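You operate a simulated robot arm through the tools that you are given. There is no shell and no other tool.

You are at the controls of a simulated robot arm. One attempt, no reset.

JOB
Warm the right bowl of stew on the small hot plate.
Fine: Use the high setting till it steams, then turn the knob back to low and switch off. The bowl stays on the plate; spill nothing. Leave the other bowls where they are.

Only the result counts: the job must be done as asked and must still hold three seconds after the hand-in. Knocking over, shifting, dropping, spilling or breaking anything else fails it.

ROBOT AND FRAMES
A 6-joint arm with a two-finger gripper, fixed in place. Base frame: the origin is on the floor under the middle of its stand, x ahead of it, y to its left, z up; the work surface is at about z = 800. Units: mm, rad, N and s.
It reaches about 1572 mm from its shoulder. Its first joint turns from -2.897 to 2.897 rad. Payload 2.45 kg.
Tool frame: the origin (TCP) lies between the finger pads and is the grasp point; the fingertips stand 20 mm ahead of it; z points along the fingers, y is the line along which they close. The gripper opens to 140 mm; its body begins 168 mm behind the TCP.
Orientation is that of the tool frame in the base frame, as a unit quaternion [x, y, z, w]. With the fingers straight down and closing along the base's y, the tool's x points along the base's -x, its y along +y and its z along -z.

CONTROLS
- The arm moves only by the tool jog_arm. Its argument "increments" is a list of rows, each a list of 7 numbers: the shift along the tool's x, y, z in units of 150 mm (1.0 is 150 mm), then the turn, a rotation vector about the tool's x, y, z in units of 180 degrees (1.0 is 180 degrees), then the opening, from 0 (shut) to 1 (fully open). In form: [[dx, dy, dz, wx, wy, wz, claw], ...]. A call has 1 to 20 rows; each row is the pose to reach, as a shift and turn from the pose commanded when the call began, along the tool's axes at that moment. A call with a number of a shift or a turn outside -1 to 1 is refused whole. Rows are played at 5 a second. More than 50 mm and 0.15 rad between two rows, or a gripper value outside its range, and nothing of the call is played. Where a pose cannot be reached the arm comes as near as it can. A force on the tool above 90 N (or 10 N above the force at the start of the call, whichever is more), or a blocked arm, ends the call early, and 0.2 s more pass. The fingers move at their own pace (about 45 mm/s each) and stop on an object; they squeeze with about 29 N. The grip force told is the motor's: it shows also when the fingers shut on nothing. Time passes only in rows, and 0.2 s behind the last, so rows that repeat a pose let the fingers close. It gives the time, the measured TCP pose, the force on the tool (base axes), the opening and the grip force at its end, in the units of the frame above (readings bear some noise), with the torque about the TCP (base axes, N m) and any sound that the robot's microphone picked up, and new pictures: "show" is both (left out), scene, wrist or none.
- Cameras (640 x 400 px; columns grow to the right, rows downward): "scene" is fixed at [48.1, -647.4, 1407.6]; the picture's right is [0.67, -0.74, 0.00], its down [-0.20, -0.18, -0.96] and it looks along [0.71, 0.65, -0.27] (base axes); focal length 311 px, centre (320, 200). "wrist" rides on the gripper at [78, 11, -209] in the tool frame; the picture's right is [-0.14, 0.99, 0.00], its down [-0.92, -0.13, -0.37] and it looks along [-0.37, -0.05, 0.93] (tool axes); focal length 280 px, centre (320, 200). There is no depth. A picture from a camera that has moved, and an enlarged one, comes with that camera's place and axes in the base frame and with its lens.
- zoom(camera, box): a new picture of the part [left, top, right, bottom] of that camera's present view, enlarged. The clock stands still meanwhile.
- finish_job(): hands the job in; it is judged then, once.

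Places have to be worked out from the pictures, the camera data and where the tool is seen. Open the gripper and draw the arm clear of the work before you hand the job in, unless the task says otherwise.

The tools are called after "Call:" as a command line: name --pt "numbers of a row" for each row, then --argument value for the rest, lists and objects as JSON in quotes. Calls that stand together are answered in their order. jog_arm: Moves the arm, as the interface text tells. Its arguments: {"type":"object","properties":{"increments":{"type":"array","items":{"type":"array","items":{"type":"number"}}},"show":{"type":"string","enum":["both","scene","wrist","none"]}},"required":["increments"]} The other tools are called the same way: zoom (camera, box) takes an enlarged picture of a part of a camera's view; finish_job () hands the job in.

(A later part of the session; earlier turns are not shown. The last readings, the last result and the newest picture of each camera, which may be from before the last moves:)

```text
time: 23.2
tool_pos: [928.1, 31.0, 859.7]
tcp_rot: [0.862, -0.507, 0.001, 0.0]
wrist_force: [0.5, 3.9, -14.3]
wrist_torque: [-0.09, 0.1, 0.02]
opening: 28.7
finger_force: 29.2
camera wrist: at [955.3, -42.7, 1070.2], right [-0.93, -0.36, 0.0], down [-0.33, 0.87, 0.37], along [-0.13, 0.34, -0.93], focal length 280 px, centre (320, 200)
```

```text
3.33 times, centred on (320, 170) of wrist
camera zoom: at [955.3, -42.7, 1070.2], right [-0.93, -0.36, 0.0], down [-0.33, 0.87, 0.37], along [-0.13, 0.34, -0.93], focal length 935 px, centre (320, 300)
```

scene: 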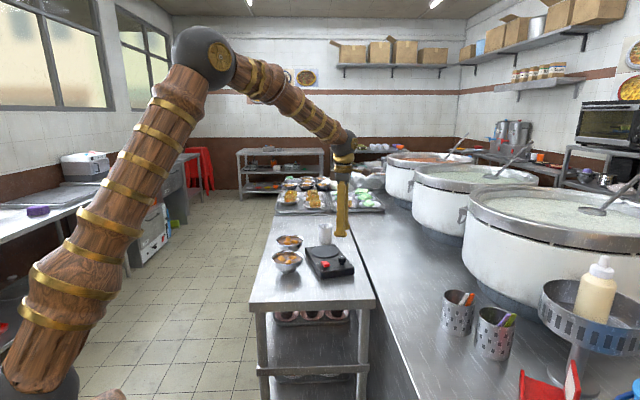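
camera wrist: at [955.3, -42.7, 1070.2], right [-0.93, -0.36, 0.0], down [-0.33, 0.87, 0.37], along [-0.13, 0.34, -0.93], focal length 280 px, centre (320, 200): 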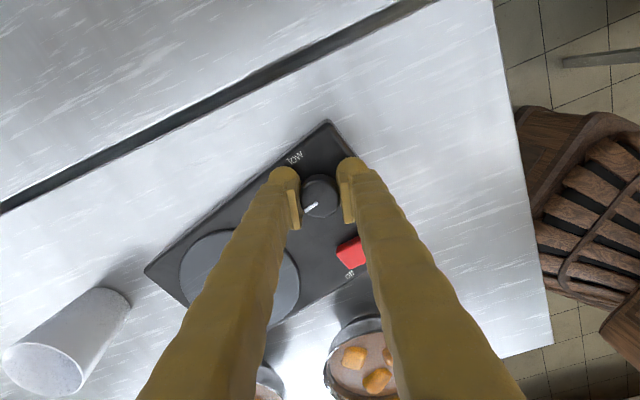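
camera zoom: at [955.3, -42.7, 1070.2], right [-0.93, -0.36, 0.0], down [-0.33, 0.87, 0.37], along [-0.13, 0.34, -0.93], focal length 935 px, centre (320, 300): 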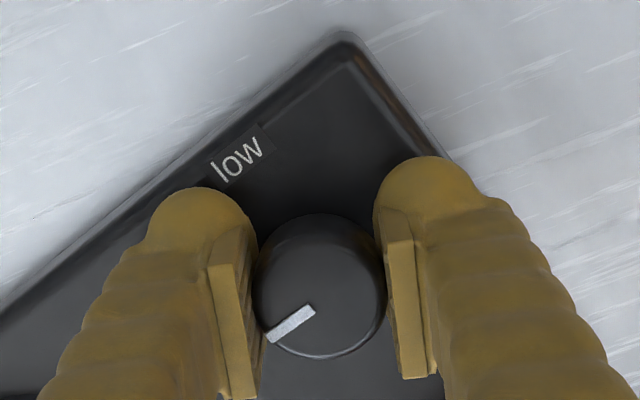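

The knob is held and the pointer sits on "high". Now I turn clockwise at the earlier, faster rate for about half the way and check how the plate responds.

Call:
jog_arm --pt "0 0 0.006 0 0 0.0 0.1" --pt "0 0 0.006 0 0 0.042 0.1" --pt "0 0 0.006 0 0 0.084 0.1" --pt "0 0 0.006 0 0 0.126 0.1" --pt "0 0 0.006 0 0 0.168 0.1" --pt "0 0 0.006 0 0 0.21 0.1" --pt "0 0 0.006 0 0 0.252 0.1" --pt "0 0 0.006 0 0 0.294 0.1" --show "both"

Call:
zoom --camera "scene" --box '[300, 220, 370, 285]'

Call:
zoom --camera "wrist" --box '[240, 110, 400, 230]'

```text
time: 25.0
tool_pos: [927.6, 30.4, 859.4]
tcp_rot: [-0.545, 0.839, 0.0, 0.0]
wrist_force: [-1.8, -4.6, -12.4]
wrist_torque: [-0.1, 0.16, 0.03]
opening: 27.9
finger_force: 29.3
camera wrist: at [885.0, -35.9, 1069.0], right [-0.85, 0.53, 0.0], down [0.49, 0.79, 0.37], along [0.2, 0.31, -0.93], focal length 280 px, centre (320, 200)
```

scene: 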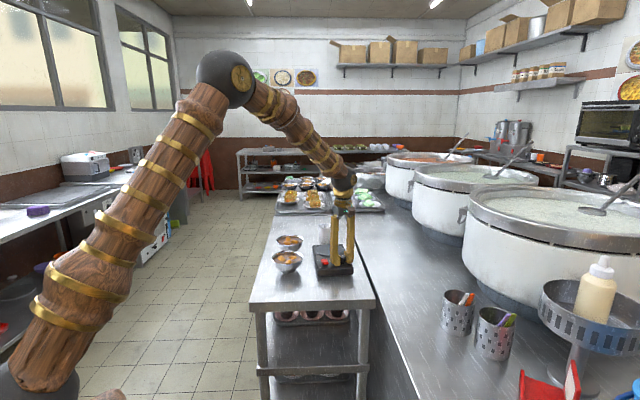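
wrist: 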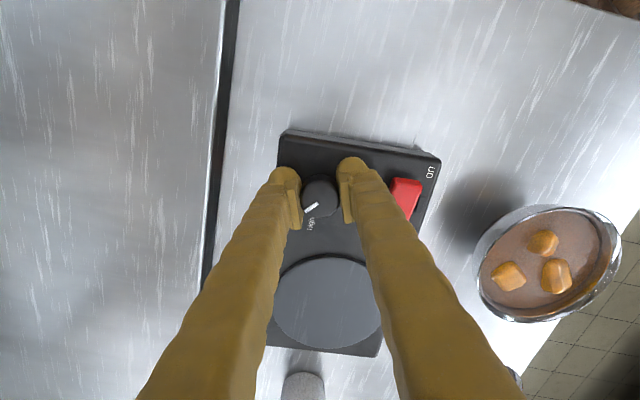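

```text
6.15 times, centred on (335, 252) of scene
camera zoom: at [48.1, -647.4, 1407.6], right [0.67, -0.74, 0.0], down [-0.2, -0.18, -0.96], along [0.71, 0.65, -0.27], focal length 1912 px, centre (228, -123)
```

zoom: 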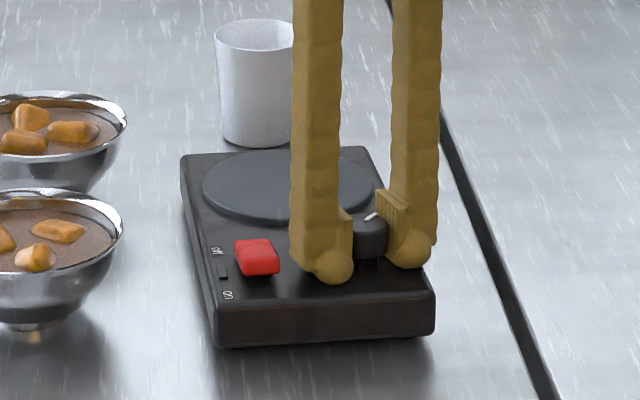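

```text
3.33 times, centred on (320, 170) of wrist
camera zoom: at [885.0, -35.9, 1069.0], right [-0.85, 0.53, 0.0], down [0.49, 0.79, 0.37], along [0.2, 0.31, -0.93], focal length 935 px, centre (320, 300)
```

zoom: 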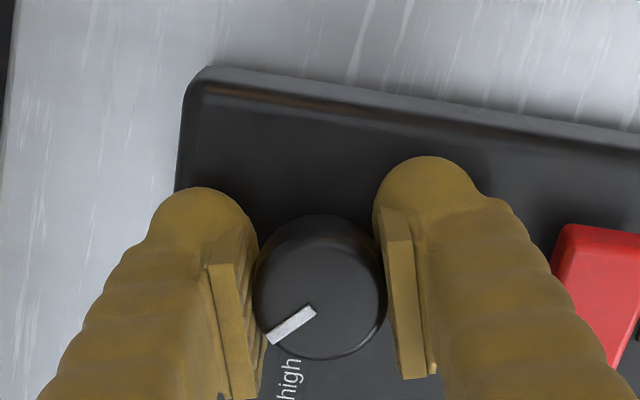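

The plate is back to about 47° (originally 44°), with its corner within a few mm of where it began; the knob is near mid. I'll add a short quick clockwise nudge, then turn slowly counter-clockwise toward high.

Call:
jog_arm --pt "0 0 0.003 0 0 0.042 0.1" --pt "0 0 0.003 0 0 0.08 0.1" --pt "0 0 0.003 0 0 0.08 0.1" --pt "0 0 0.003 0 0 0.07 0.1" --pt "0 0 0.003 0 0 0.06 0.1" --pt "0 0 0.003 0 0 0.05 0.1" --pt "0 0 0.003 0 0 0.04 0.1" --pt "0 0 0.003 0 0 0.03 0.1" --pt "0 0 0.003 0 0 0.02 0.1" --pt "0 0 0.003 0 0 0.01 0.1" --pt "0 0 0.003 0 0 0.0 0.1" --pt "0 0 0.003 0 0 -0.01 0.1" --pt "0 0 0.003 0 0 -0.02 0.1" --pt "0 0 0.003 0 0 -0.03 0.1" --pt "0 0 0.003 0 0 -0.04 0.1" --pt "0 0 0.003 0 0 -0.05 0.1" --pt "0 0 0.003 0 0 -0.06 0.1" --pt "0 0 0.003 0 0 -0.07 0.1" --pt "0 0 0.003 0 0 -0.08 0.1" --pt "0 0 0.003 0 0 -0.09 0.1" --show "wrist"

Call:
zoom --camera "scene" --box '[300, 220, 370, 285]'

Call:
zoom --camera "wrist" --box '[240, 110, 400, 230]'

```text
time: 29.2
tool_pos: [928.1, 31.6, 858.5]
tcp_rot: [-0.658, 0.753, 0.0, -0.001]
wrist_force: [1.8, 4.2, -12.7]
wrist_torque: [0.34, 0.06, -0.1]
opening: 28.3
finger_force: 29.0
camera wrist: at [905.6, -44.5, 1069.0], right [-0.96, 0.27, 0.0], down [0.25, 0.9, 0.37], along [0.1, 0.36, -0.93], focal length 280 px, centre (320, 200)
```

wrist: 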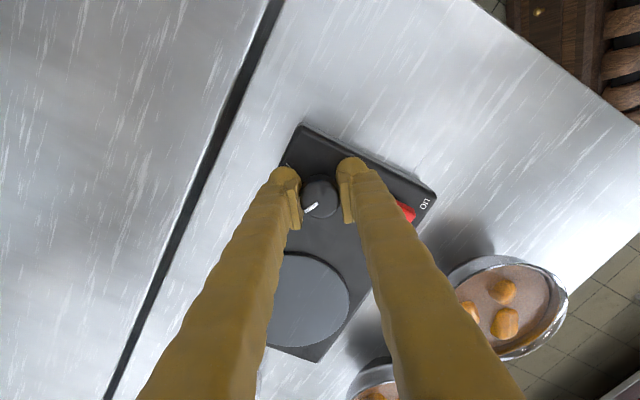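

```text
6.15 times, centred on (335, 252) of scene
camera zoom: at [48.1, -647.4, 1407.6], right [0.67, -0.74, 0.0], down [-0.2, -0.18, -0.96], along [0.71, 0.65, -0.27], focal length 1912 px, centre (228, -123)
```

zoom: 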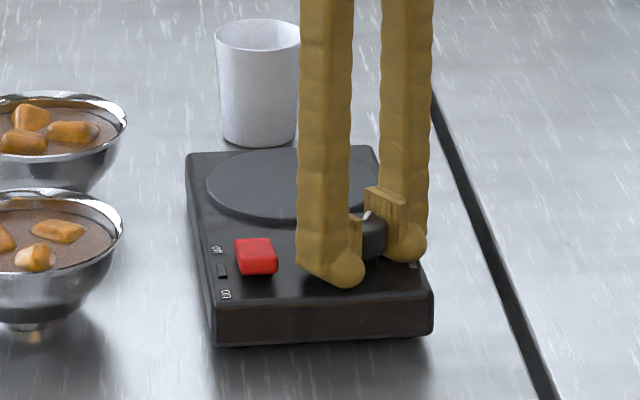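

```text
3.33 times, centred on (320, 170) of wrist
camera zoom: at [905.6, -44.5, 1069.0], right [-0.96, 0.27, 0.0], down [0.25, 0.9, 0.37], along [0.1, 0.36, -0.93], focal length 935 px, centre (320, 300)
```

zoom: 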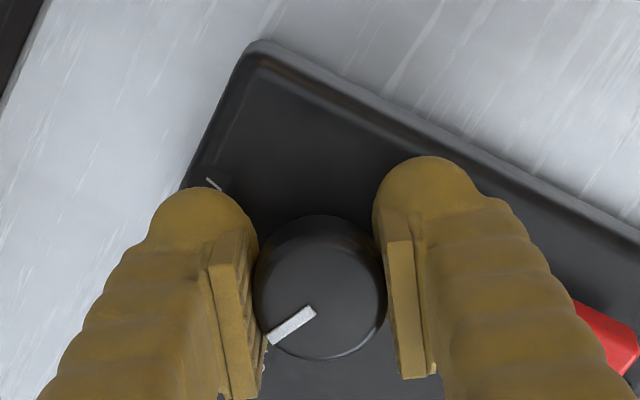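

Plate is now around 46° and holding during the slow turn. The pointer is about 22° short of high, so I continue slowly by 22°.

Call:
jog_arm --pt "0 0 0.0 0 0 -0.01 0.1" --pt "0 0 0.0 0 0 -0.02 0.1" --pt "0 0 0.0 0 0 -0.03 0.1" --pt "0 0 0.0 0 0 -0.04 0.1" --pt "0 0 0.0 0 0 -0.05 0.1" --pt "0 0 0.0 0 0 -0.06 0.1" --pt "0 0 0.0 0 0 -0.07 0.1" --pt "0 0 0.0 0 0 -0.08 0.1" --pt "0 0 0.0 0 0 -0.09 0.1" --pt "0 0 0.0 0 0 -0.1 0.1" --pt "0 0 0.0 0 0 -0.11 0.1" --pt "0 0 0.0 0 0 -0.12 0.1" --pt "0 0 0.0 0 0 -0.126 0.1" --pt "0 0 0.0 0 0 -0.126 0.1" --show "wrist"

Call:
zoom --camera "scene" --box '[300, 220, 370, 285]'

Call:
zoom --camera "wrist" --box '[240, 110, 400, 230]'

```text
time: 32.2
tool_pos: [927.5, 29.8, 859.8]
tcp_rot: [0.793, -0.609, 0.0, 0.0]
wrist_force: [-1.4, -5.0, -11.3]
wrist_torque: [0.1, 0.14, -0.05]
opening: 28.4
finger_force: 28.7
camera wrist: at [936.4, -46.8, 1069.9], right [-0.99, -0.12, 0.0], down [-0.11, 0.92, 0.37], along [-0.05, 0.37, -0.93], focal length 280 px, centre (320, 200)
```

wrist: 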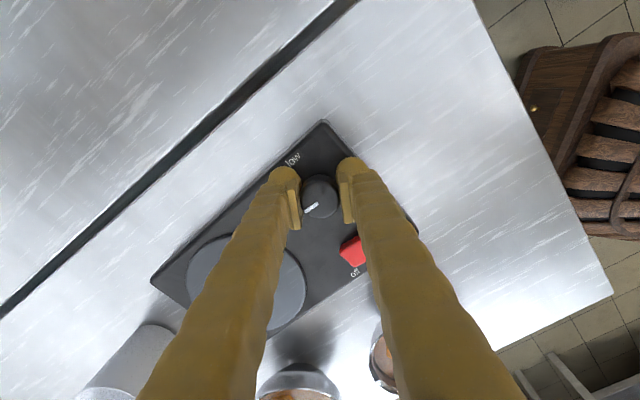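

```text
6.15 times, centred on (335, 252) of scene
camera zoom: at [48.1, -647.4, 1407.6], right [0.67, -0.74, 0.0], down [-0.2, -0.18, -0.96], along [0.71, 0.65, -0.27], focal length 1912 px, centre (228, -123)
```

zoom: 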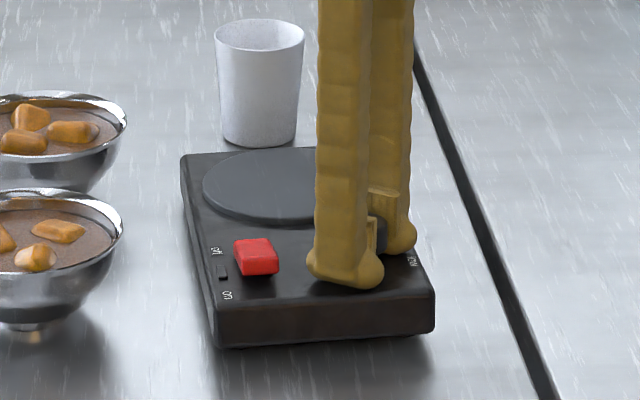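

```text
3.33 times, centred on (320, 170) of wrist
camera zoom: at [936.4, -46.8, 1069.9], right [-0.99, -0.12, 0.0], down [-0.11, 0.92, 0.37], along [-0.05, 0.37, -0.93], focal length 935 px, centre (320, 300)
```

zoom: 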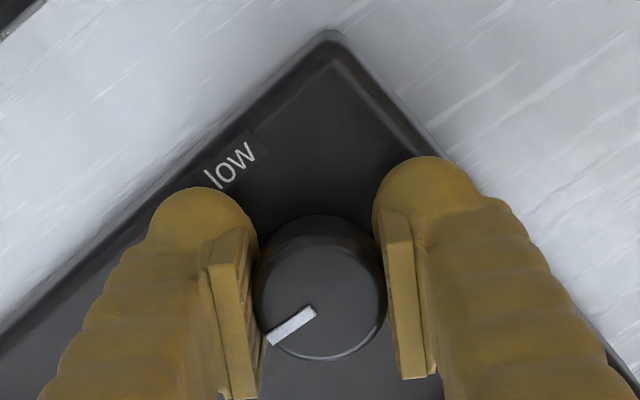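

This view nearly matches the earlier "almost high" view, about 3–4° short. I'll turn 4° more, release, and lift to verify.

Call:
jog_arm --pt "0 0 0.0 0 0 -0.008 0.1" --pt "0 0 0.0 0 0 -0.016 0.1" --pt "0 0 0.0 0 0 -0.024 0.1" --pt "0 0 0.0 0 0 -0.024 0.1" --pt "0 0 0 0 0 -0.024 0.25" --pt "0 0 0 0 0 -0.024 0.38" --pt "0 0 0 0 0 -0.024 0.4" --pt "0 0 -0.1 0 0 -0.024 0.4" --pt "0 0 -0.25 0 0 -0.024 0.4" --pt "0 0 -0.45 0 0 -0.024 0.4" --pt "0 0 -0.65 0 0 -0.024 0.4" --pt "0 0 -0.85 0 0 -0.024 0.4" --pt "0 0 -0.95 0 0 -0.024 0.4" --pt "0 0 -0.95 0 0 -0.024 0.4" --show "both"

Call:
zoom --camera "wrist" --box '[240, 100, 400, 220]'

Call:
zoom --camera "scene" --box '[300, 220, 370, 285]'

```text
time: 35.2
tool_pos: [924.7, 31.5, 1002.8]
tcp_rot: [0.815, -0.579, -0.001, 0.0]
wrist_force: [-0.6, 0.6, 0.3]
wrist_torque: [-0.04, 0.0, 0.02]
opening: 56.1
finger_force: 0.0
camera wrist: at [940.2, -45.5, 1212.2], right [-0.98, -0.2, 0.0], down [-0.18, 0.91, 0.37], along [-0.07, 0.36, -0.93], focal length 280 px, centre (320, 200)
```

scene: 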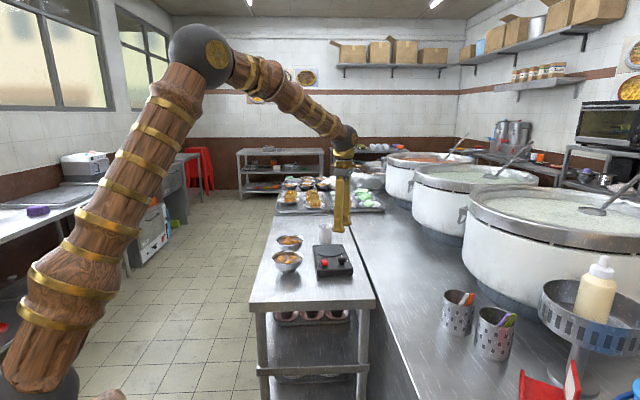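
wrist: 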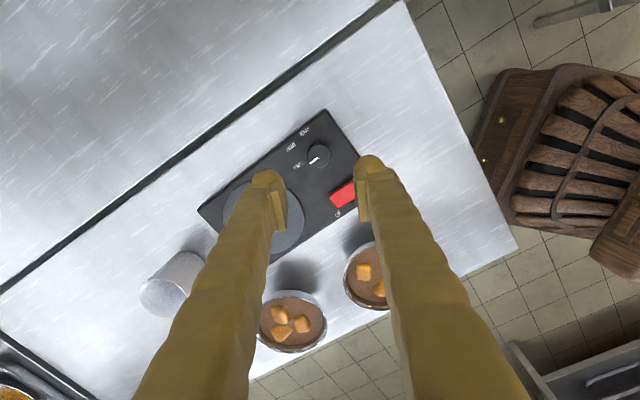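

```text
3.33 times, centred on (320, 160) of wrist
camera zoom: at [940.2, -45.5, 1212.2], right [-0.98, -0.2, 0.0], down [-0.18, 0.91, 0.37], along [-0.07, 0.36, -0.93], focal length 935 px, centre (320, 333)
```

zoom: 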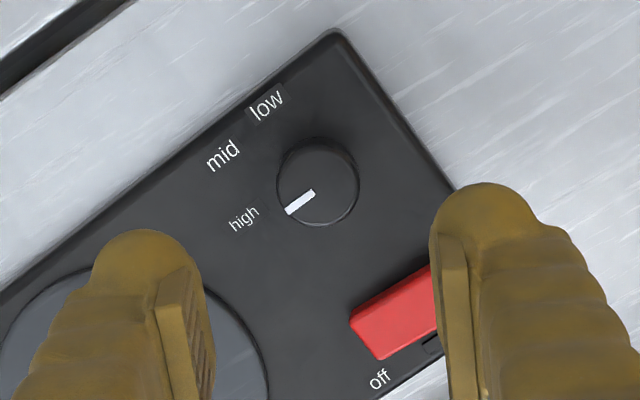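

```text
6.15 times, centred on (335, 252) of scene
camera zoom: at [48.1, -647.4, 1407.6], right [0.67, -0.74, 0.0], down [-0.2, -0.18, -0.96], along [0.71, 0.65, -0.27], focal length 1912 px, centre (228, -123)
```

zoom: 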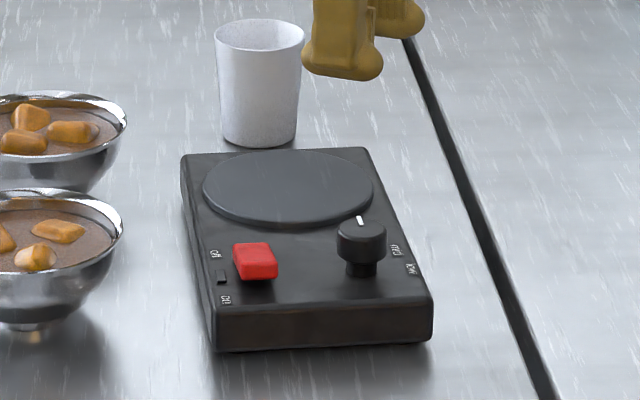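

The knob is on "high" and the plate is back to about 48°, within 4° and a few mm of its start. Next comes the right bowl at about (791,200). I'll move halfway there, turning so the fingers close along base x (clear of the plate and the other bowl), and open fully.

Call:
jog_arm --pt "-0.113 0.041 0 0 0 0.0178 0.5" --pt "-0.226 0.081 0 0 0 0.0356 0.65" --pt "-0.339 0.122 0 0 0 0.0535 0.8" --pt "-0.451 0.162 0 0 0 0.0713 0.95" --pt "-0.564 0.203 0 0 0 0.0891 1" --pt "-0.677 0.243 0 0 0 0.1069 1" --pt "-0.677 0.243 0 0 0 0.1069 1" --show "wrist"

```text
time: 36.8
tool_pos: [858.3, 114.7, 1001.1]
tcp_rot: [0.708, -0.707, 0.0, 0.0]
wrist_force: [0.2, -0.1, 0.7]
wrist_torque: [0.01, 0.03, -0.03]
opening: 140.0
finger_force: 0.1
camera wrist: at [847.2, 37.5, 1211.8], right [-0.99, 0.14, 0.0], down [0.13, 0.92, 0.37], along [0.05, 0.36, -0.93], focal length 280 px, centre (320, 200)
```

wrist: 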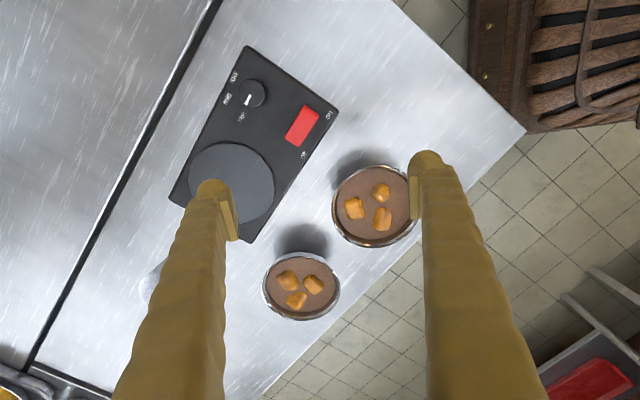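

All of the plate and both bowls are visible here, so I'll enlarge to fix the burner centre and bowl positions.

Call:
zoom --camera "wrist" --box '[160, 30, 440, 330]'

Call:
zoom --camera "wrist" --box '[160, 30, 340, 250]'

Call:
zoom --camera "wrist" --box '[310, 140, 430, 260]'

```text
1.33 times, centred on (300, 180) of wrist
camera zoom: at [847.2, 37.5, 1211.8], right [-0.99, 0.14, 0.0], down [0.13, 0.92, 0.37], along [0.05, 0.36, -0.93], focal length 374 px, centre (347, 227)
```

zoom: 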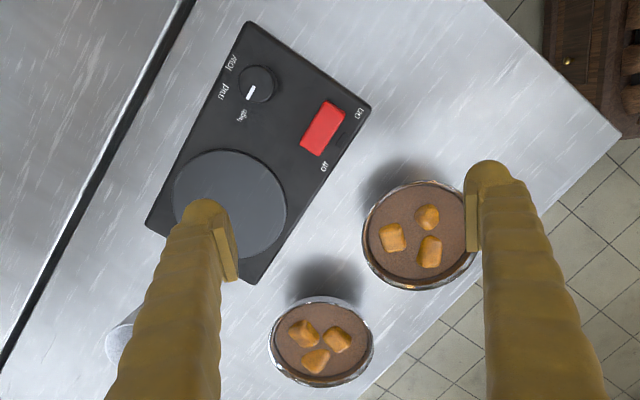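

```text
1.82 times, centred on (250, 140) of wrist
camera zoom: at [847.2, 37.5, 1211.8], right [-0.99, 0.14, 0.0], down [0.13, 0.92, 0.37], along [0.05, 0.36, -0.93], focal length 510 px, centre (447, 309)
```

zoom: 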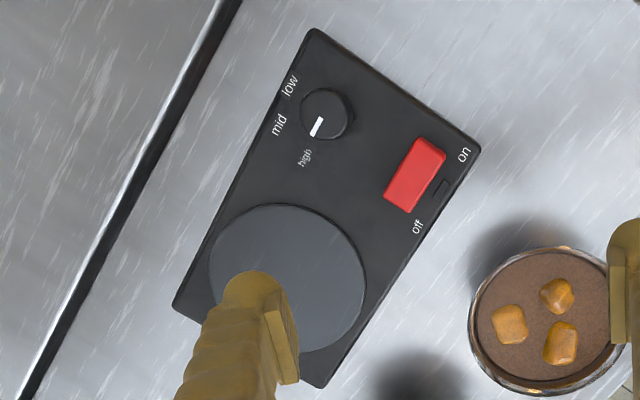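

```text
3.33 times, centred on (370, 200) of wrist
camera zoom: at [847.2, 37.5, 1211.8], right [-0.99, 0.14, 0.0], down [0.13, 0.92, 0.37], along [0.05, 0.36, -0.93], focal length 935 px, centre (153, 200)
```

zoom: 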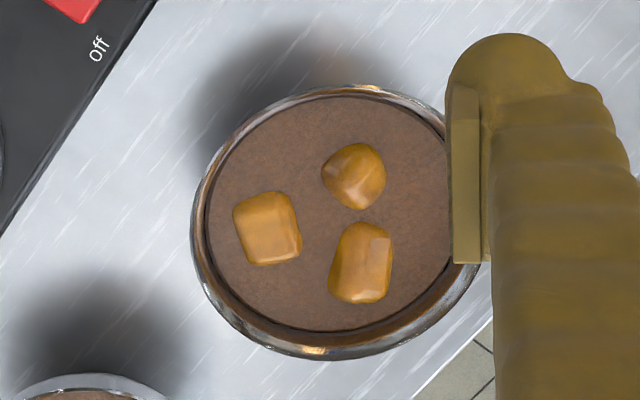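

Burner centre about (985.6,143.5), bowl centre about (791.5,199). I'll move over the bowl and down to TCP z≈940, then check centring before lowering around it.

Call:
jog_arm --pt "-0.092 0.074 0.0 0 0 0 1" --pt "-0.184 0.148 0.0 0 0 0 1" --pt "-0.277 0.222 0.0 0 0 0 1" --pt "-0.369 0.295 0.08 0 0 0 1" --pt "-0.461 0.369 0.18 0 0 0 1" --pt "-0.553 0.443 0.3 0 0 0 1" --pt "-0.553 0.443 0.407 0 0 0 1" --pt "-0.553 0.443 0.407 0 0 0 1" --show "both"

Call:
zoom --camera "wrist" --box '[200, 80, 440, 260]'

Call:
zoom --camera "scene" --box '[250, 200, 350, 290]'

```text
time: 38.6
tool_pos: [791.7, 197.6, 942.5]
tcp_rot: [-0.707, 0.707, 0.0, 0.0]
wrist_force: [0.1, 0.0, 0.0]
wrist_torque: [-0.01, 0.04, -0.01]
opening: 139.9
finger_force: 0.2
camera wrist: at [780.1, 119.6, 1150.9], right [-0.99, 0.14, 0.0], down [0.13, 0.92, 0.37], along [0.05, 0.36, -0.93], focal length 280 px, centre (320, 200)
```

scene: 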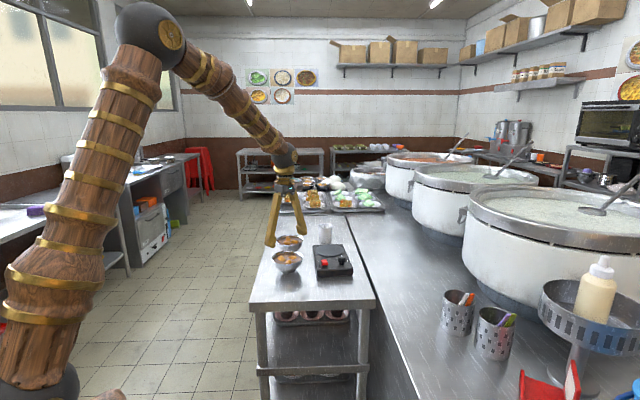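
wrist: 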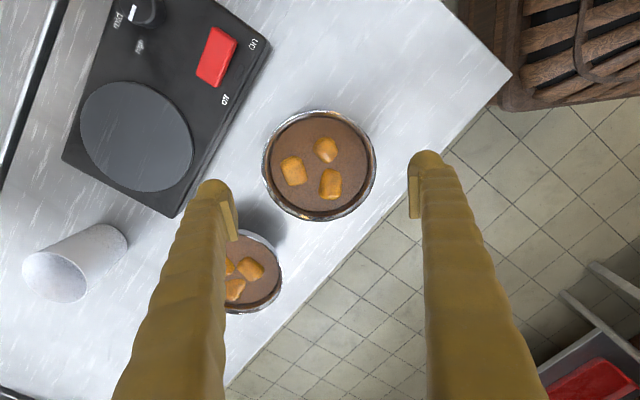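

```text
2.22 times, centred on (320, 170) of wrist
camera zoom: at [780.1, 119.6, 1150.9], right [-0.99, 0.14, 0.0], down [0.13, 0.92, 0.37], along [0.05, 0.36, -0.93], focal length 623 px, centre (320, 267)
```

zoom: 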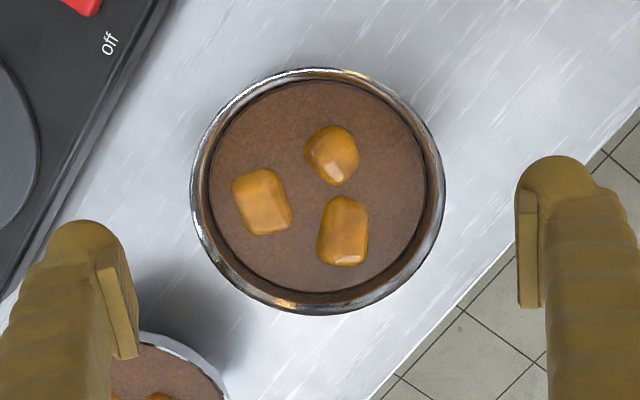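

```text
4.44 times, centred on (300, 245) of scene
camera zoom: at [48.1, -647.4, 1407.6], right [0.67, -0.74, 0.0], down [-0.2, -0.18, -0.96], along [0.71, 0.65, -0.27], focal length 1381 px, centre (409, 0)
```

zoom: 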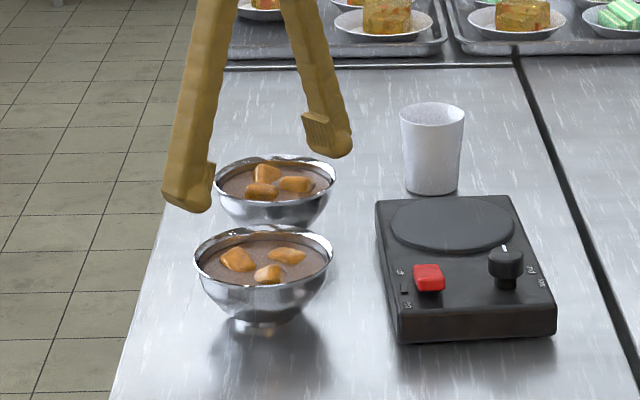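

The bowl rim (about 123 mm) is centred within about 2 mm between the 140 mm opening. I'll lower straight around the rim to TCP z≈851 with small corrections.

Call:
jog_arm --pt "0.006 -0.003 0.08 0 0 0 1" --pt "0.013 -0.006 0.17 0 0 0 1" --pt "0.013 -0.006 0.26 0 0 0 1" --pt "0.013 -0.006 0.35 0 0 0 1" --pt "0.013 -0.006 0.43 0 0 0 1" --pt "0.013 -0.006 0.5 0 0 0 1" --pt "0.013 -0.006 0.56 0 0 0 1" --pt "0.013 -0.006 0.6 0 0 0 1" --pt "0.013 -0.006 0.6 0 0 0 1" --show "both"

Call:
zoom --camera "wrist" --box '[200, 100, 440, 280]'

Call:
zoom --camera "scene" --box '[250, 215, 330, 285]'

```text
time: 40.6
tool_pos: [793.5, 196.9, 850.2]
tcp_rot: [-0.707, 0.707, 0.0, -0.001]
wrist_force: [0.2, 0.4, -1.0]
wrist_torque: [0.0, 0.01, 0.0]
opening: 140.1
finger_force: 0.0
camera wrist: at [782.7, 118.2, 1060.4], right [-0.99, 0.14, 0.0], down [0.13, 0.92, 0.37], along [0.05, 0.36, -0.93], focal length 280 px, centre (320, 200)
```

scene: 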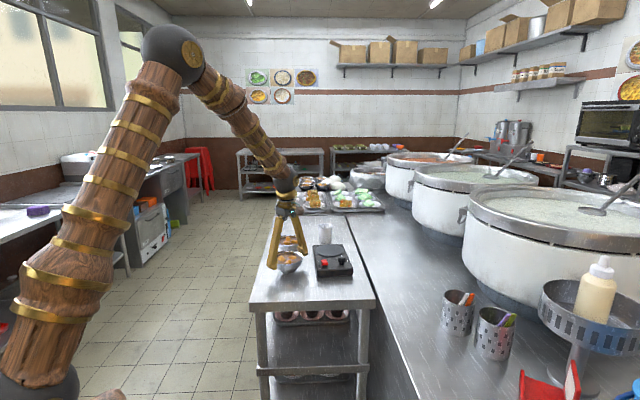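
wrist: 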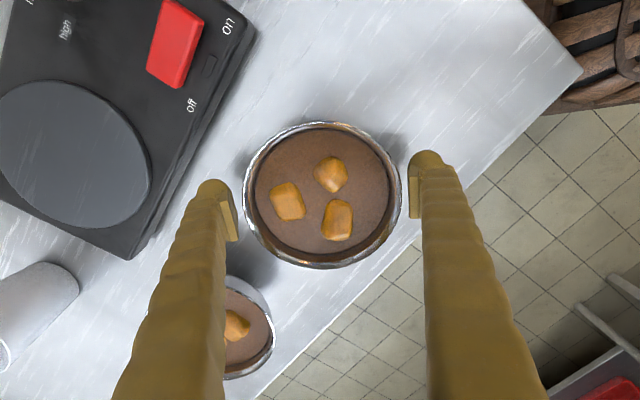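

```text
2.22 times, centred on (320, 190) of wrist
camera zoom: at [782.7, 118.2, 1060.4], right [-0.99, 0.14, 0.0], down [0.13, 0.92, 0.37], along [0.05, 0.36, -0.93], focal length 623 px, centre (320, 222)
```

zoom: 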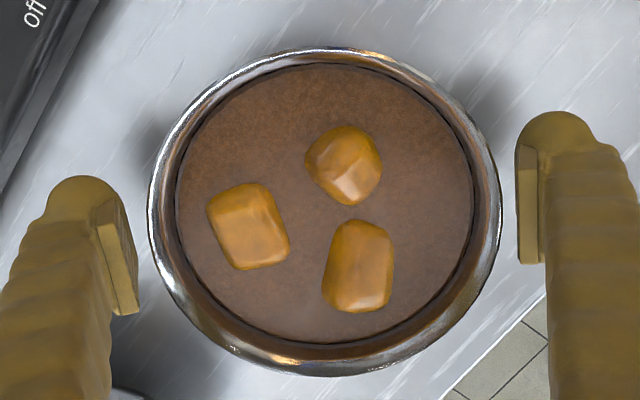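

```text
5.71 times, centred on (290, 250) of scene
camera zoom: at [48.1, -647.4, 1407.6], right [0.67, -0.74, 0.0], down [-0.2, -0.18, -0.96], along [0.71, 0.65, -0.27], focal length 1775 px, centre (491, -86)
```

zoom: 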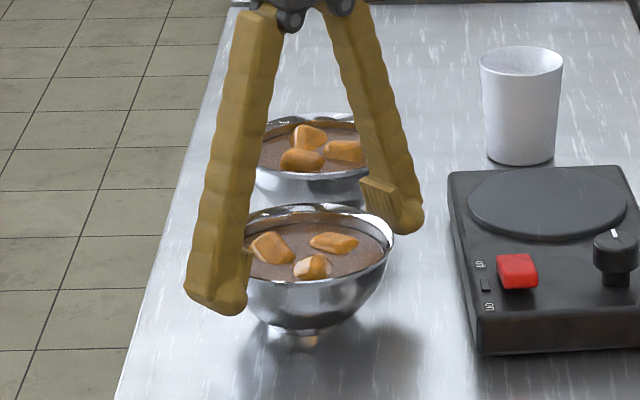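

Rim is about 6.5 mm above the TCP and centred between the pads to within 1–2 mm. I'll close gently on the rim.

Call:
jog_arm --pt "0 0.003 0 0 0 0 0.97" --pt "0 0.003 0 0 0 0 0.94" --pt "0 0.003 0 0 0 0 0.91" --pt "0 0.003 0 0 0 0 0.89" --pt "0 0.003 0 0 0 0 0.87" --pt "0 0.003 0 0 0 0 0.85" --pt "0 0.003 0 0 0 0 0.8" --pt "0 0.003 0 0 0 0 0.7" --pt "0 0.003 0 0 0 0 0.7" --show "both"

Call:
zoom --camera "wrist" --box '[200, 100, 440, 280]'

Call:
zoom --camera "scene" --box '[250, 215, 330, 285]'

```text
time: 42.6
tool_pos: [794.2, 195.4, 851.4]
tcp_rot: [0.707, -0.707, 0.0, 0.0]
wrist_force: [-1.2, -0.5, 4.2]
wrist_torque: [-0.03, 0.12, -0.04]
opening: 129.0
finger_force: 29.4
camera wrist: at [781.6, 118.1, 1061.4], right [-0.99, 0.14, 0.0], down [0.13, 0.92, 0.37], along [0.05, 0.36, -0.93], focal length 280 px, centre (320, 200)
```

scene: 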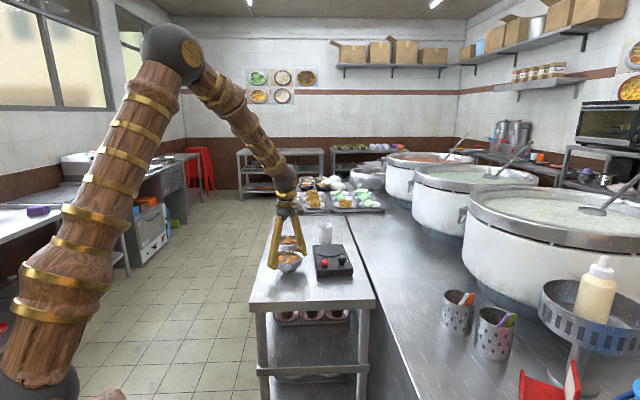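
wrist: 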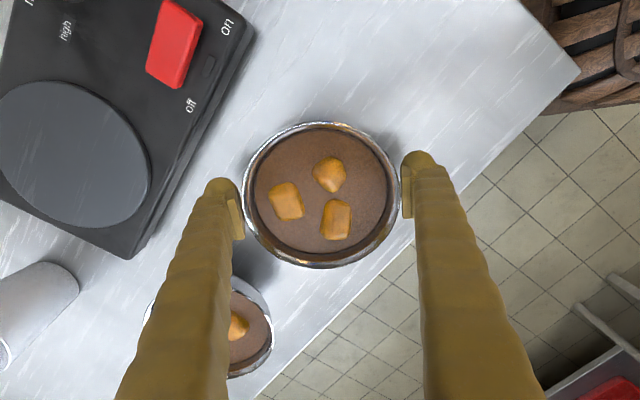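

```text
2.22 times, centred on (320, 190) of wrist
camera zoom: at [781.6, 118.1, 1061.4], right [-0.99, 0.14, 0.0], down [0.13, 0.92, 0.37], along [0.05, 0.36, -0.93], focal length 623 px, centre (320, 222)
```

zoom: 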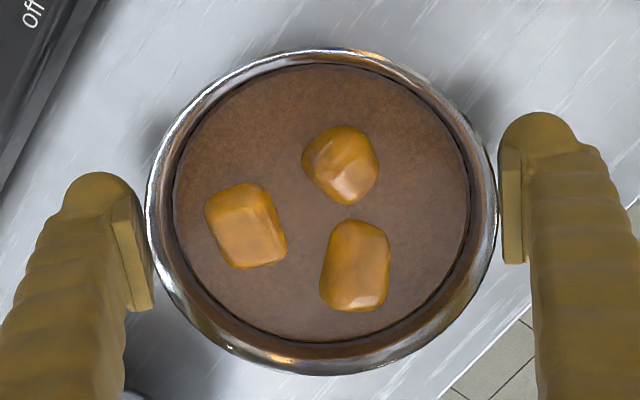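

```text
5.71 times, centred on (290, 250) of scene
camera zoom: at [48.1, -647.4, 1407.6], right [0.67, -0.74, 0.0], down [-0.2, -0.18, -0.96], along [0.71, 0.65, -0.27], focal length 1775 px, centre (491, -86)
```

zoom: 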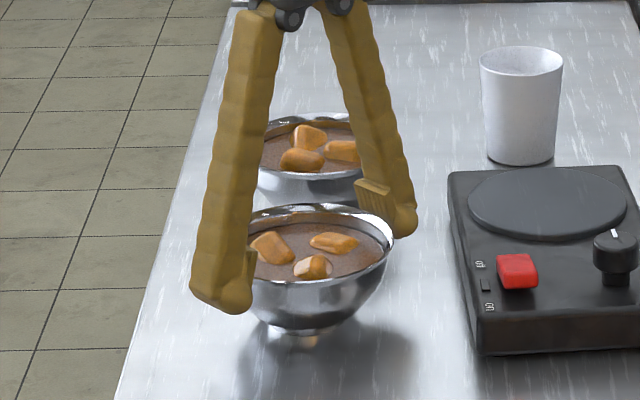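

Gripped at 129 mm with 29 N. I'll lift slowly by about 15 mm first and check that the bowl hangs level.

Call:
jog_arm --pt "0 0.003 -0.005 0 0 0 0.7" --pt "0 0.003 -0.015 0 0 0 0.7" --pt "0 0.003 -0.03 0 0 0 0.7" --pt "0 0.003 -0.05 0 0 0 0.7" --pt "0 0.003 -0.07 0 0 0 0.7" --pt "0 0.003 -0.085 0 0 0 0.7" --pt "0 0.003 -0.095 0 0 0 0.7" --pt "0 0.003 -0.1 0 0 0 0.7" --pt "0 0.003 -0.1 0 0 0 0.7" --show "both"

Call:
zoom --camera "wrist" --box '[200, 100, 440, 280]'

Call:
zoom --camera "scene" --box '[250, 215, 330, 285]'

```text
time: 44.6
tool_pos: [792.5, 197.9, 866.6]
tcp_rot: [-0.707, 0.707, -0.001, 0.0]
wrist_force: [0.5, 0.3, -2.9]
wrist_torque: [-0.01, 0.0, 0.01]
opening: 129.0
finger_force: 29.1
camera wrist: at [781.3, 119.3, 1076.7], right [-0.99, 0.14, 0.0], down [0.13, 0.92, 0.37], along [0.05, 0.36, -0.93], focal length 280 px, centre (320, 200)
```

scene: 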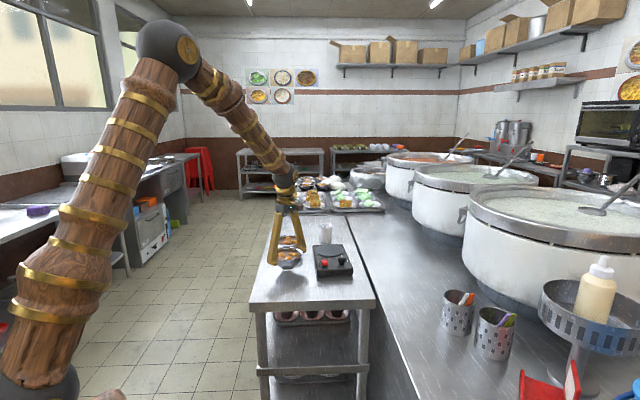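
wrist: 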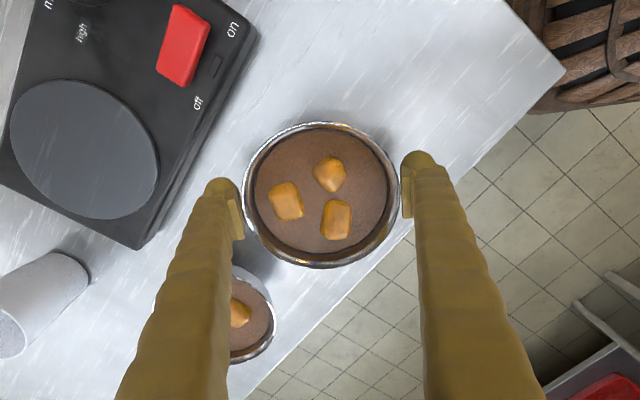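

```text
2.22 times, centred on (320, 190) of wrist
camera zoom: at [781.3, 119.3, 1076.7], right [-0.99, 0.14, 0.0], down [0.13, 0.92, 0.37], along [0.05, 0.36, -0.93], focal length 623 px, centre (320, 222)
```

zoom: 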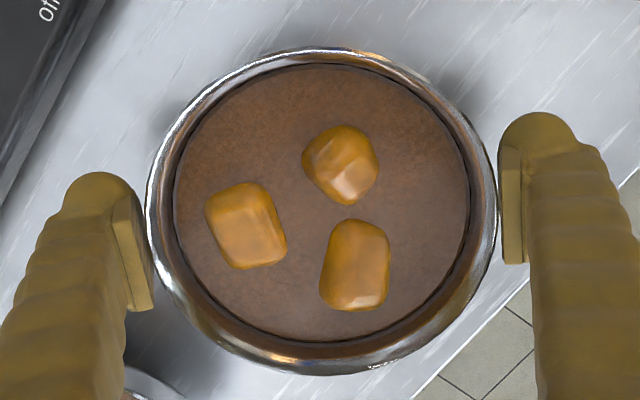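

```text
5.71 times, centred on (290, 250) of scene
camera zoom: at [48.1, -647.4, 1407.6], right [0.67, -0.74, 0.0], down [-0.2, -0.18, -0.96], along [0.71, 0.65, -0.27], focal length 1775 px, centre (491, -86)
```

zoom: 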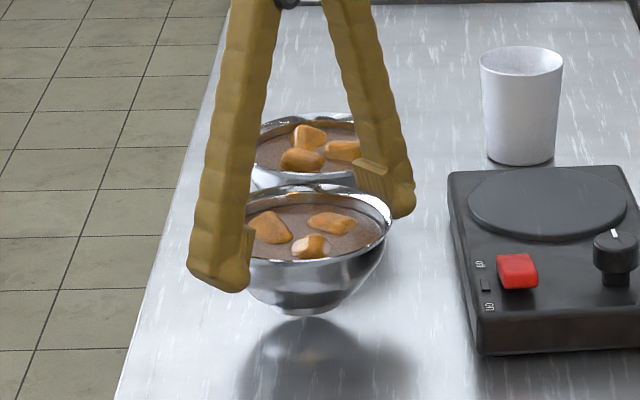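

The bowl hangs level (about 3 N of weight) and is clear of the table. I'll continue lifting smoothly by 55 mm so its foot passes above the plate and controls.

Call:
jog_arm --pt "0 0 -0.0133 0 0 0 0.7" --pt "0 0 -0.04 0 0 0 0.7" --pt "0 0 -0.08 0 0 0 0.7" --pt "0 0 -0.1267 0 0 0 0.7" --pt "0 0 -0.18 0 0 0 0.7" --pt "0 0 -0.2333 0 0 0 0.7" --pt "0 0 -0.28 0 0 0 0.7" --pt "0 0 -0.32 0 0 0 0.7" --pt "0 0 -0.3467 0 0 0 0.7" --pt "0 0 -0.36 0 0 0 0.7" --pt "0 0 -0.3667 0 0 0 0.7" --pt "0 0 -0.3667 0 0 0 0.7" --show "both"

Call:
zoom --camera "wrist" --box '[0, 0, 320, 260]'

```text
time: 47.2
tool_pos: [792.1, 196.1, 922.0]
tcp_rot: [0.708, -0.707, -0.001, 0.0]
wrist_force: [0.6, 0.3, -3.5]
wrist_torque: [-0.02, 0.03, -0.01]
opening: 128.8
finger_force: 29.0
camera wrist: at [780.6, 118.1, 1131.2], right [-0.99, 0.14, 0.0], down [0.13, 0.92, 0.37], along [0.05, 0.36, -0.93], focal length 280 px, centre (320, 200)
```

scene: 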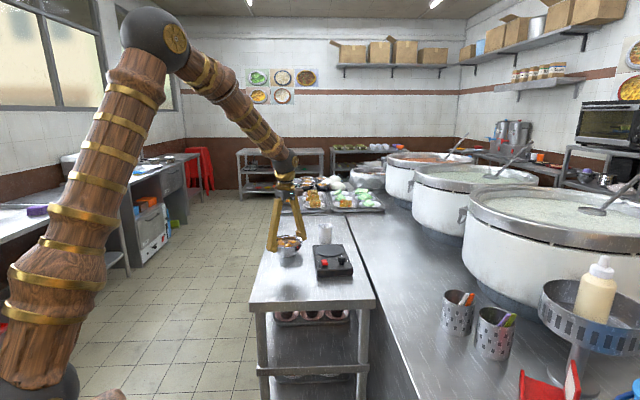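
wrist: 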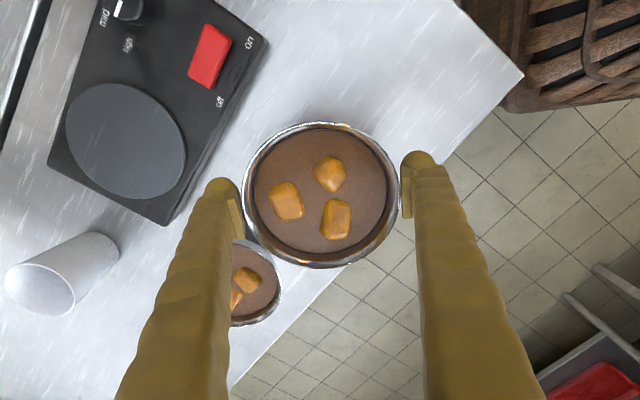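

```text
1.54 times, centred on (160, 130) of wrist
camera zoom: at [780.6, 118.1, 1131.2], right [-0.99, 0.14, 0.0], down [0.13, 0.92, 0.37], along [0.05, 0.36, -0.93], focal length 431 px, centre (566, 308)
```

zoom: 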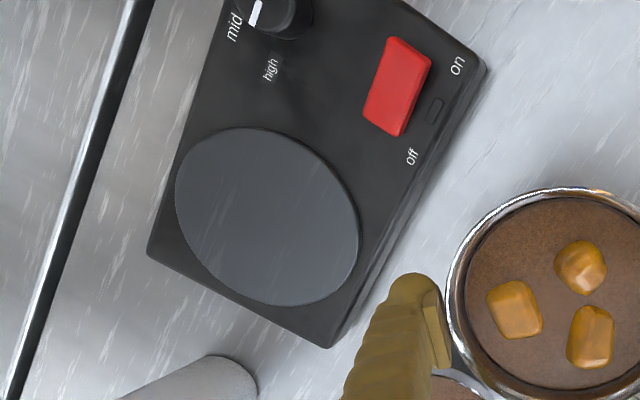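

The burner centre is confirmed at about (986.5,142). I'll carry the bowl the first half of the way with a smooth, slow profile.

Call:
jog_arm --pt "0.0019 -0.0073 0 0 0 0 0.7" --pt "0.0075 -0.0282 0 0 0 0 0.7" --pt "0.016 -0.0605 0 0 0 0 0.7" --pt "0.0271 -0.1024 0 0 0 0 0.7" --pt "0.0402 -0.1519 0 0 0 0 0.7" --pt "0.0549 -0.2072 0 0 0 0 0.7" --pt "0.0706 -0.2664 0 0 0 0 0.7" --pt "0.0868 -0.3275 0 0 0 0 0.7" --pt "0.1029 -0.3886 0 0 0 0 0.7" --pt "0.1186 -0.4478 0 0 0 0 0.7" --pt "0.1333 -0.5031 0 0 0 0 0.7" --pt "0.1464 -0.5527 0 0 0 0 0.7" --pt "0.1575 -0.5945 0 0 0 0 0.7" --pt "0.166 -0.6268 0 0 0 0 0.7" --pt "0.1716 -0.6477 0 0 0 0 0.7" --pt "0.1735 -0.655 0 0 0 0 0.7" --pt "0.1735 -0.655 0 0 0 0 0.7" --show "both"

```text
time: 50.8
tool_pos: [890.0, 170.0, 921.0]
tcp_rot: [-0.707, 0.708, 0.0, 0.0]
wrist_force: [-0.4, -0.2, -3.9]
wrist_torque: [-0.03, -0.01, 0.04]
opening: 128.4
finger_force: 29.1
camera wrist: at [878.7, 92.2, 1130.8], right [-0.99, 0.14, 0.0], down [0.13, 0.92, 0.37], along [0.05, 0.36, -0.93], focal length 280 px, centre (320, 200)
```

scene: 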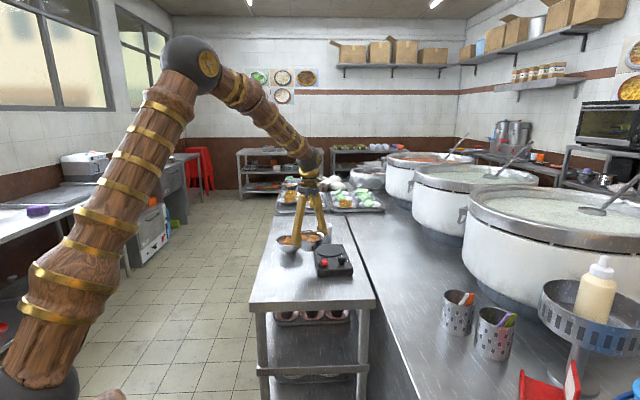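
wrist: 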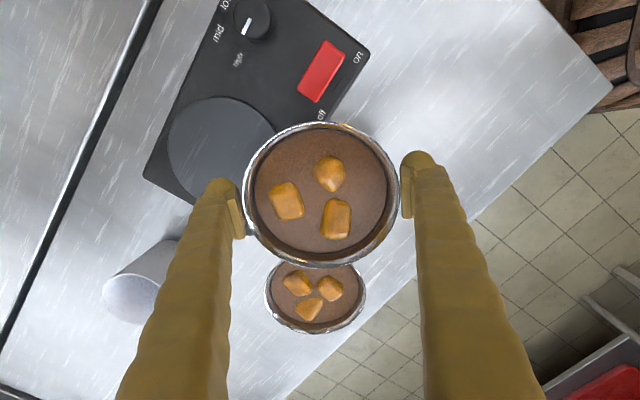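

The bowl remains level and steady at halfway. I'll carry it the second half with the same smooth profile.

Call:
jog_arm --pt "0.0019 -0.0073 0 0 0 0 0.7" --pt "0.0075 -0.0282 0 0 0 0 0.7" --pt "0.016 -0.0605 0 0 0 0 0.7" --pt "0.0271 -0.1024 0 0 0 0 0.7" --pt "0.0402 -0.1519 0 0 0 0 0.7" --pt "0.0549 -0.2072 0 0 0 0 0.7" --pt "0.0706 -0.2664 0 0 0 0 0.7" --pt "0.0868 -0.3275 0 0 0 0 0.7" --pt "0.1029 -0.3886 0 0 0 0 0.7" --pt "0.1186 -0.4478 0 0 0 0 0.7" --pt "0.1333 -0.5031 0 0 0 0 0.7" --pt "0.1464 -0.5527 0 0 0 0 0.7" --pt "0.1575 -0.5945 0 0 0 0 0.7" --pt "0.166 -0.6268 0 0 0 0 0.7" --pt "0.1716 -0.6477 0 0 0 0 0.7" --pt "0.1735 -0.655 0 0 0 0 0.7" --pt "0.1735 -0.655 0 0 0 0 0.7" --show "both"

Call:
zoom --camera "scene" --box '[280, 205, 370, 285]'

Call:
zoom --camera "wrist" --box '[200, 60, 440, 280]'

```text
time: 54.4
tool_pos: [989.5, 144.9, 921.5]
tcp_rot: [0.708, -0.706, 0.0, 0.0]
wrist_force: [0.3, -0.8, -2.4]
wrist_torque: [-0.02, 0.01, 0.01]
opening: 128.3
finger_force: 29.0
camera wrist: at [977.9, 67.1, 1131.5], right [-0.99, 0.14, 0.0], down [0.13, 0.92, 0.37], along [0.05, 0.36, -0.93], focal length 280 px, centre (320, 200)
```

scene: 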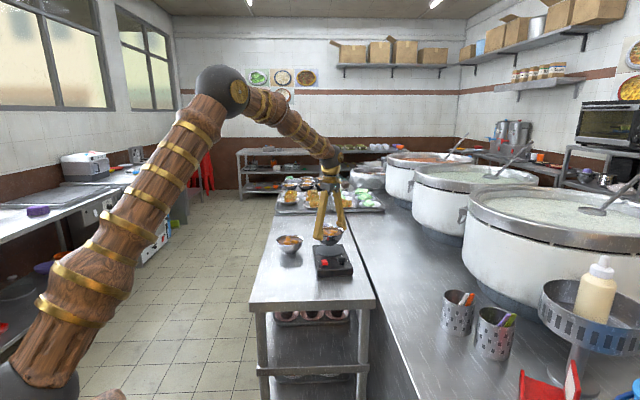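
wrist: 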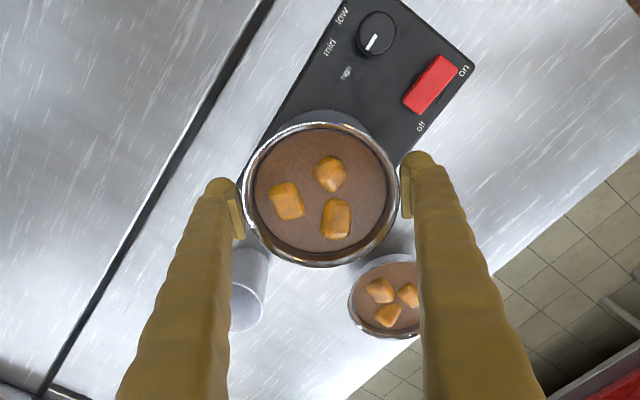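

```text
5.00 times, centred on (325, 245) of scene
camera zoom: at [48.1, -647.4, 1407.6], right [0.67, -0.74, 0.0], down [-0.2, -0.18, -0.96], along [0.71, 0.65, -0.27], focal length 1553 px, centre (295, -25)
```

zoom: 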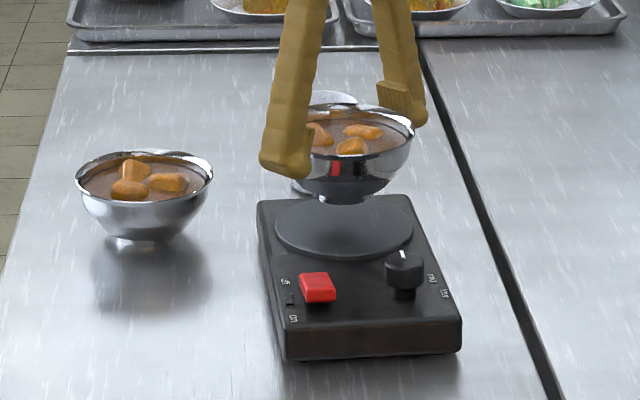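

```text
1.82 times, centred on (320, 170) of wrist
camera zoom: at [977.9, 67.1, 1131.5], right [-0.99, 0.14, 0.0], down [0.13, 0.92, 0.37], along [0.05, 0.36, -0.93], focal length 510 px, centre (320, 254)
```

zoom: 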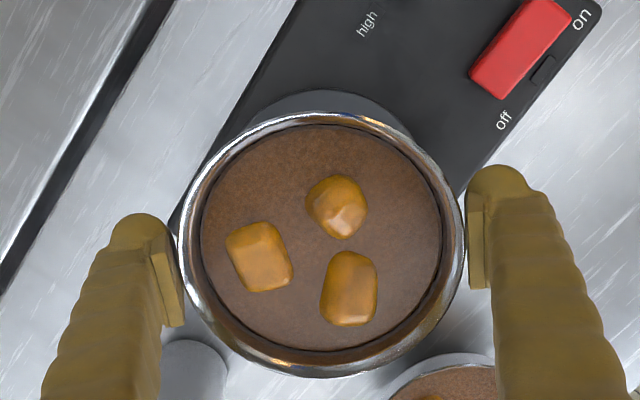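

The bowl is centred over the burner to within about 2 mm. I'll lower it smoothly by 28 mm, leaving a few mm before contact.

Call:
jog_arm --pt "0 0 0.0067 0 0 0 0.7" --pt "0 0 0.0233 0 0 0 0.7" --pt "0 0 0.0467 0 0 0 0.7" --pt "0 0 0.0733 0 0 0 0.7" --pt "0 0 0.1 0 0 0 0.7" --pt "0 0 0.1267 0 0 0 0.7" --pt "0 0 0.15 0 0 0 0.7" --pt "0 0 0.17 0 0 0 0.7" --pt "0 0 0.18 0 0 0 0.7" --pt "0 0 0.1867 0 0 0 0.7" --pt "0 0 0.1867 0 0 0 0.7" --show "both"

Call:
zoom --camera "scene" --box '[300, 220, 370, 280]'

```text
time: 56.8
tool_pos: [987.3, 142.9, 895.4]
tcp_rot: [0.708, -0.706, 0.001, 0.0]
wrist_force: [-10.5, 0.4, 27.9]
wrist_torque: [0.01, 0.85, -0.02]
opening: 128.1
finger_force: 29.2
camera wrist: at [976.2, 66.0, 1104.9], right [-0.99, 0.14, 0.0], down [0.13, 0.92, 0.37], along [0.05, 0.37, -0.93], focal length 280 px, centre (320, 200)
```

scene: 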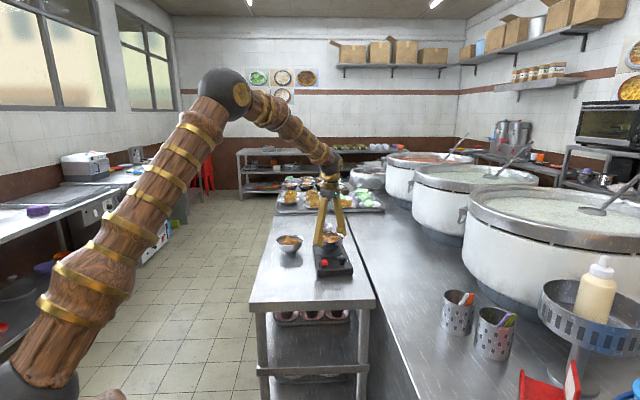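
wrist: 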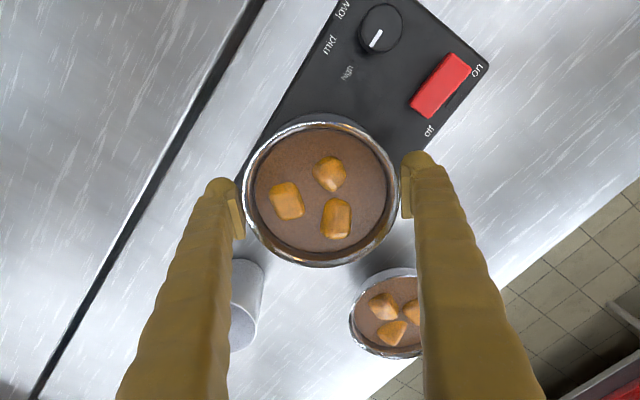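

```text
6.67 times, centred on (335, 250) of scene
camera zoom: at [48.1, -647.4, 1407.6], right [0.67, -0.74, 0.0], down [-0.2, -0.18, -0.96], along [0.71, 0.65, -0.27], focal length 2071 px, centre (220, -133)
```

zoom: 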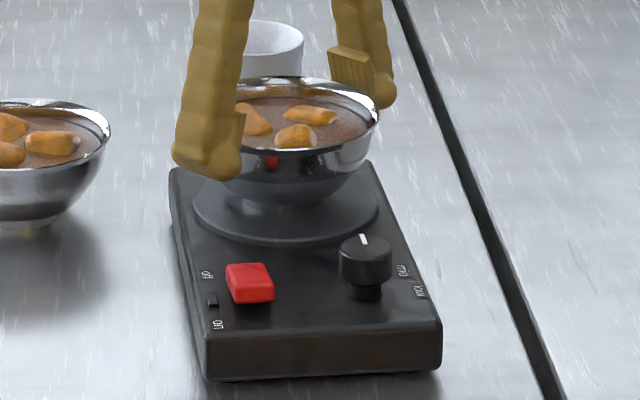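

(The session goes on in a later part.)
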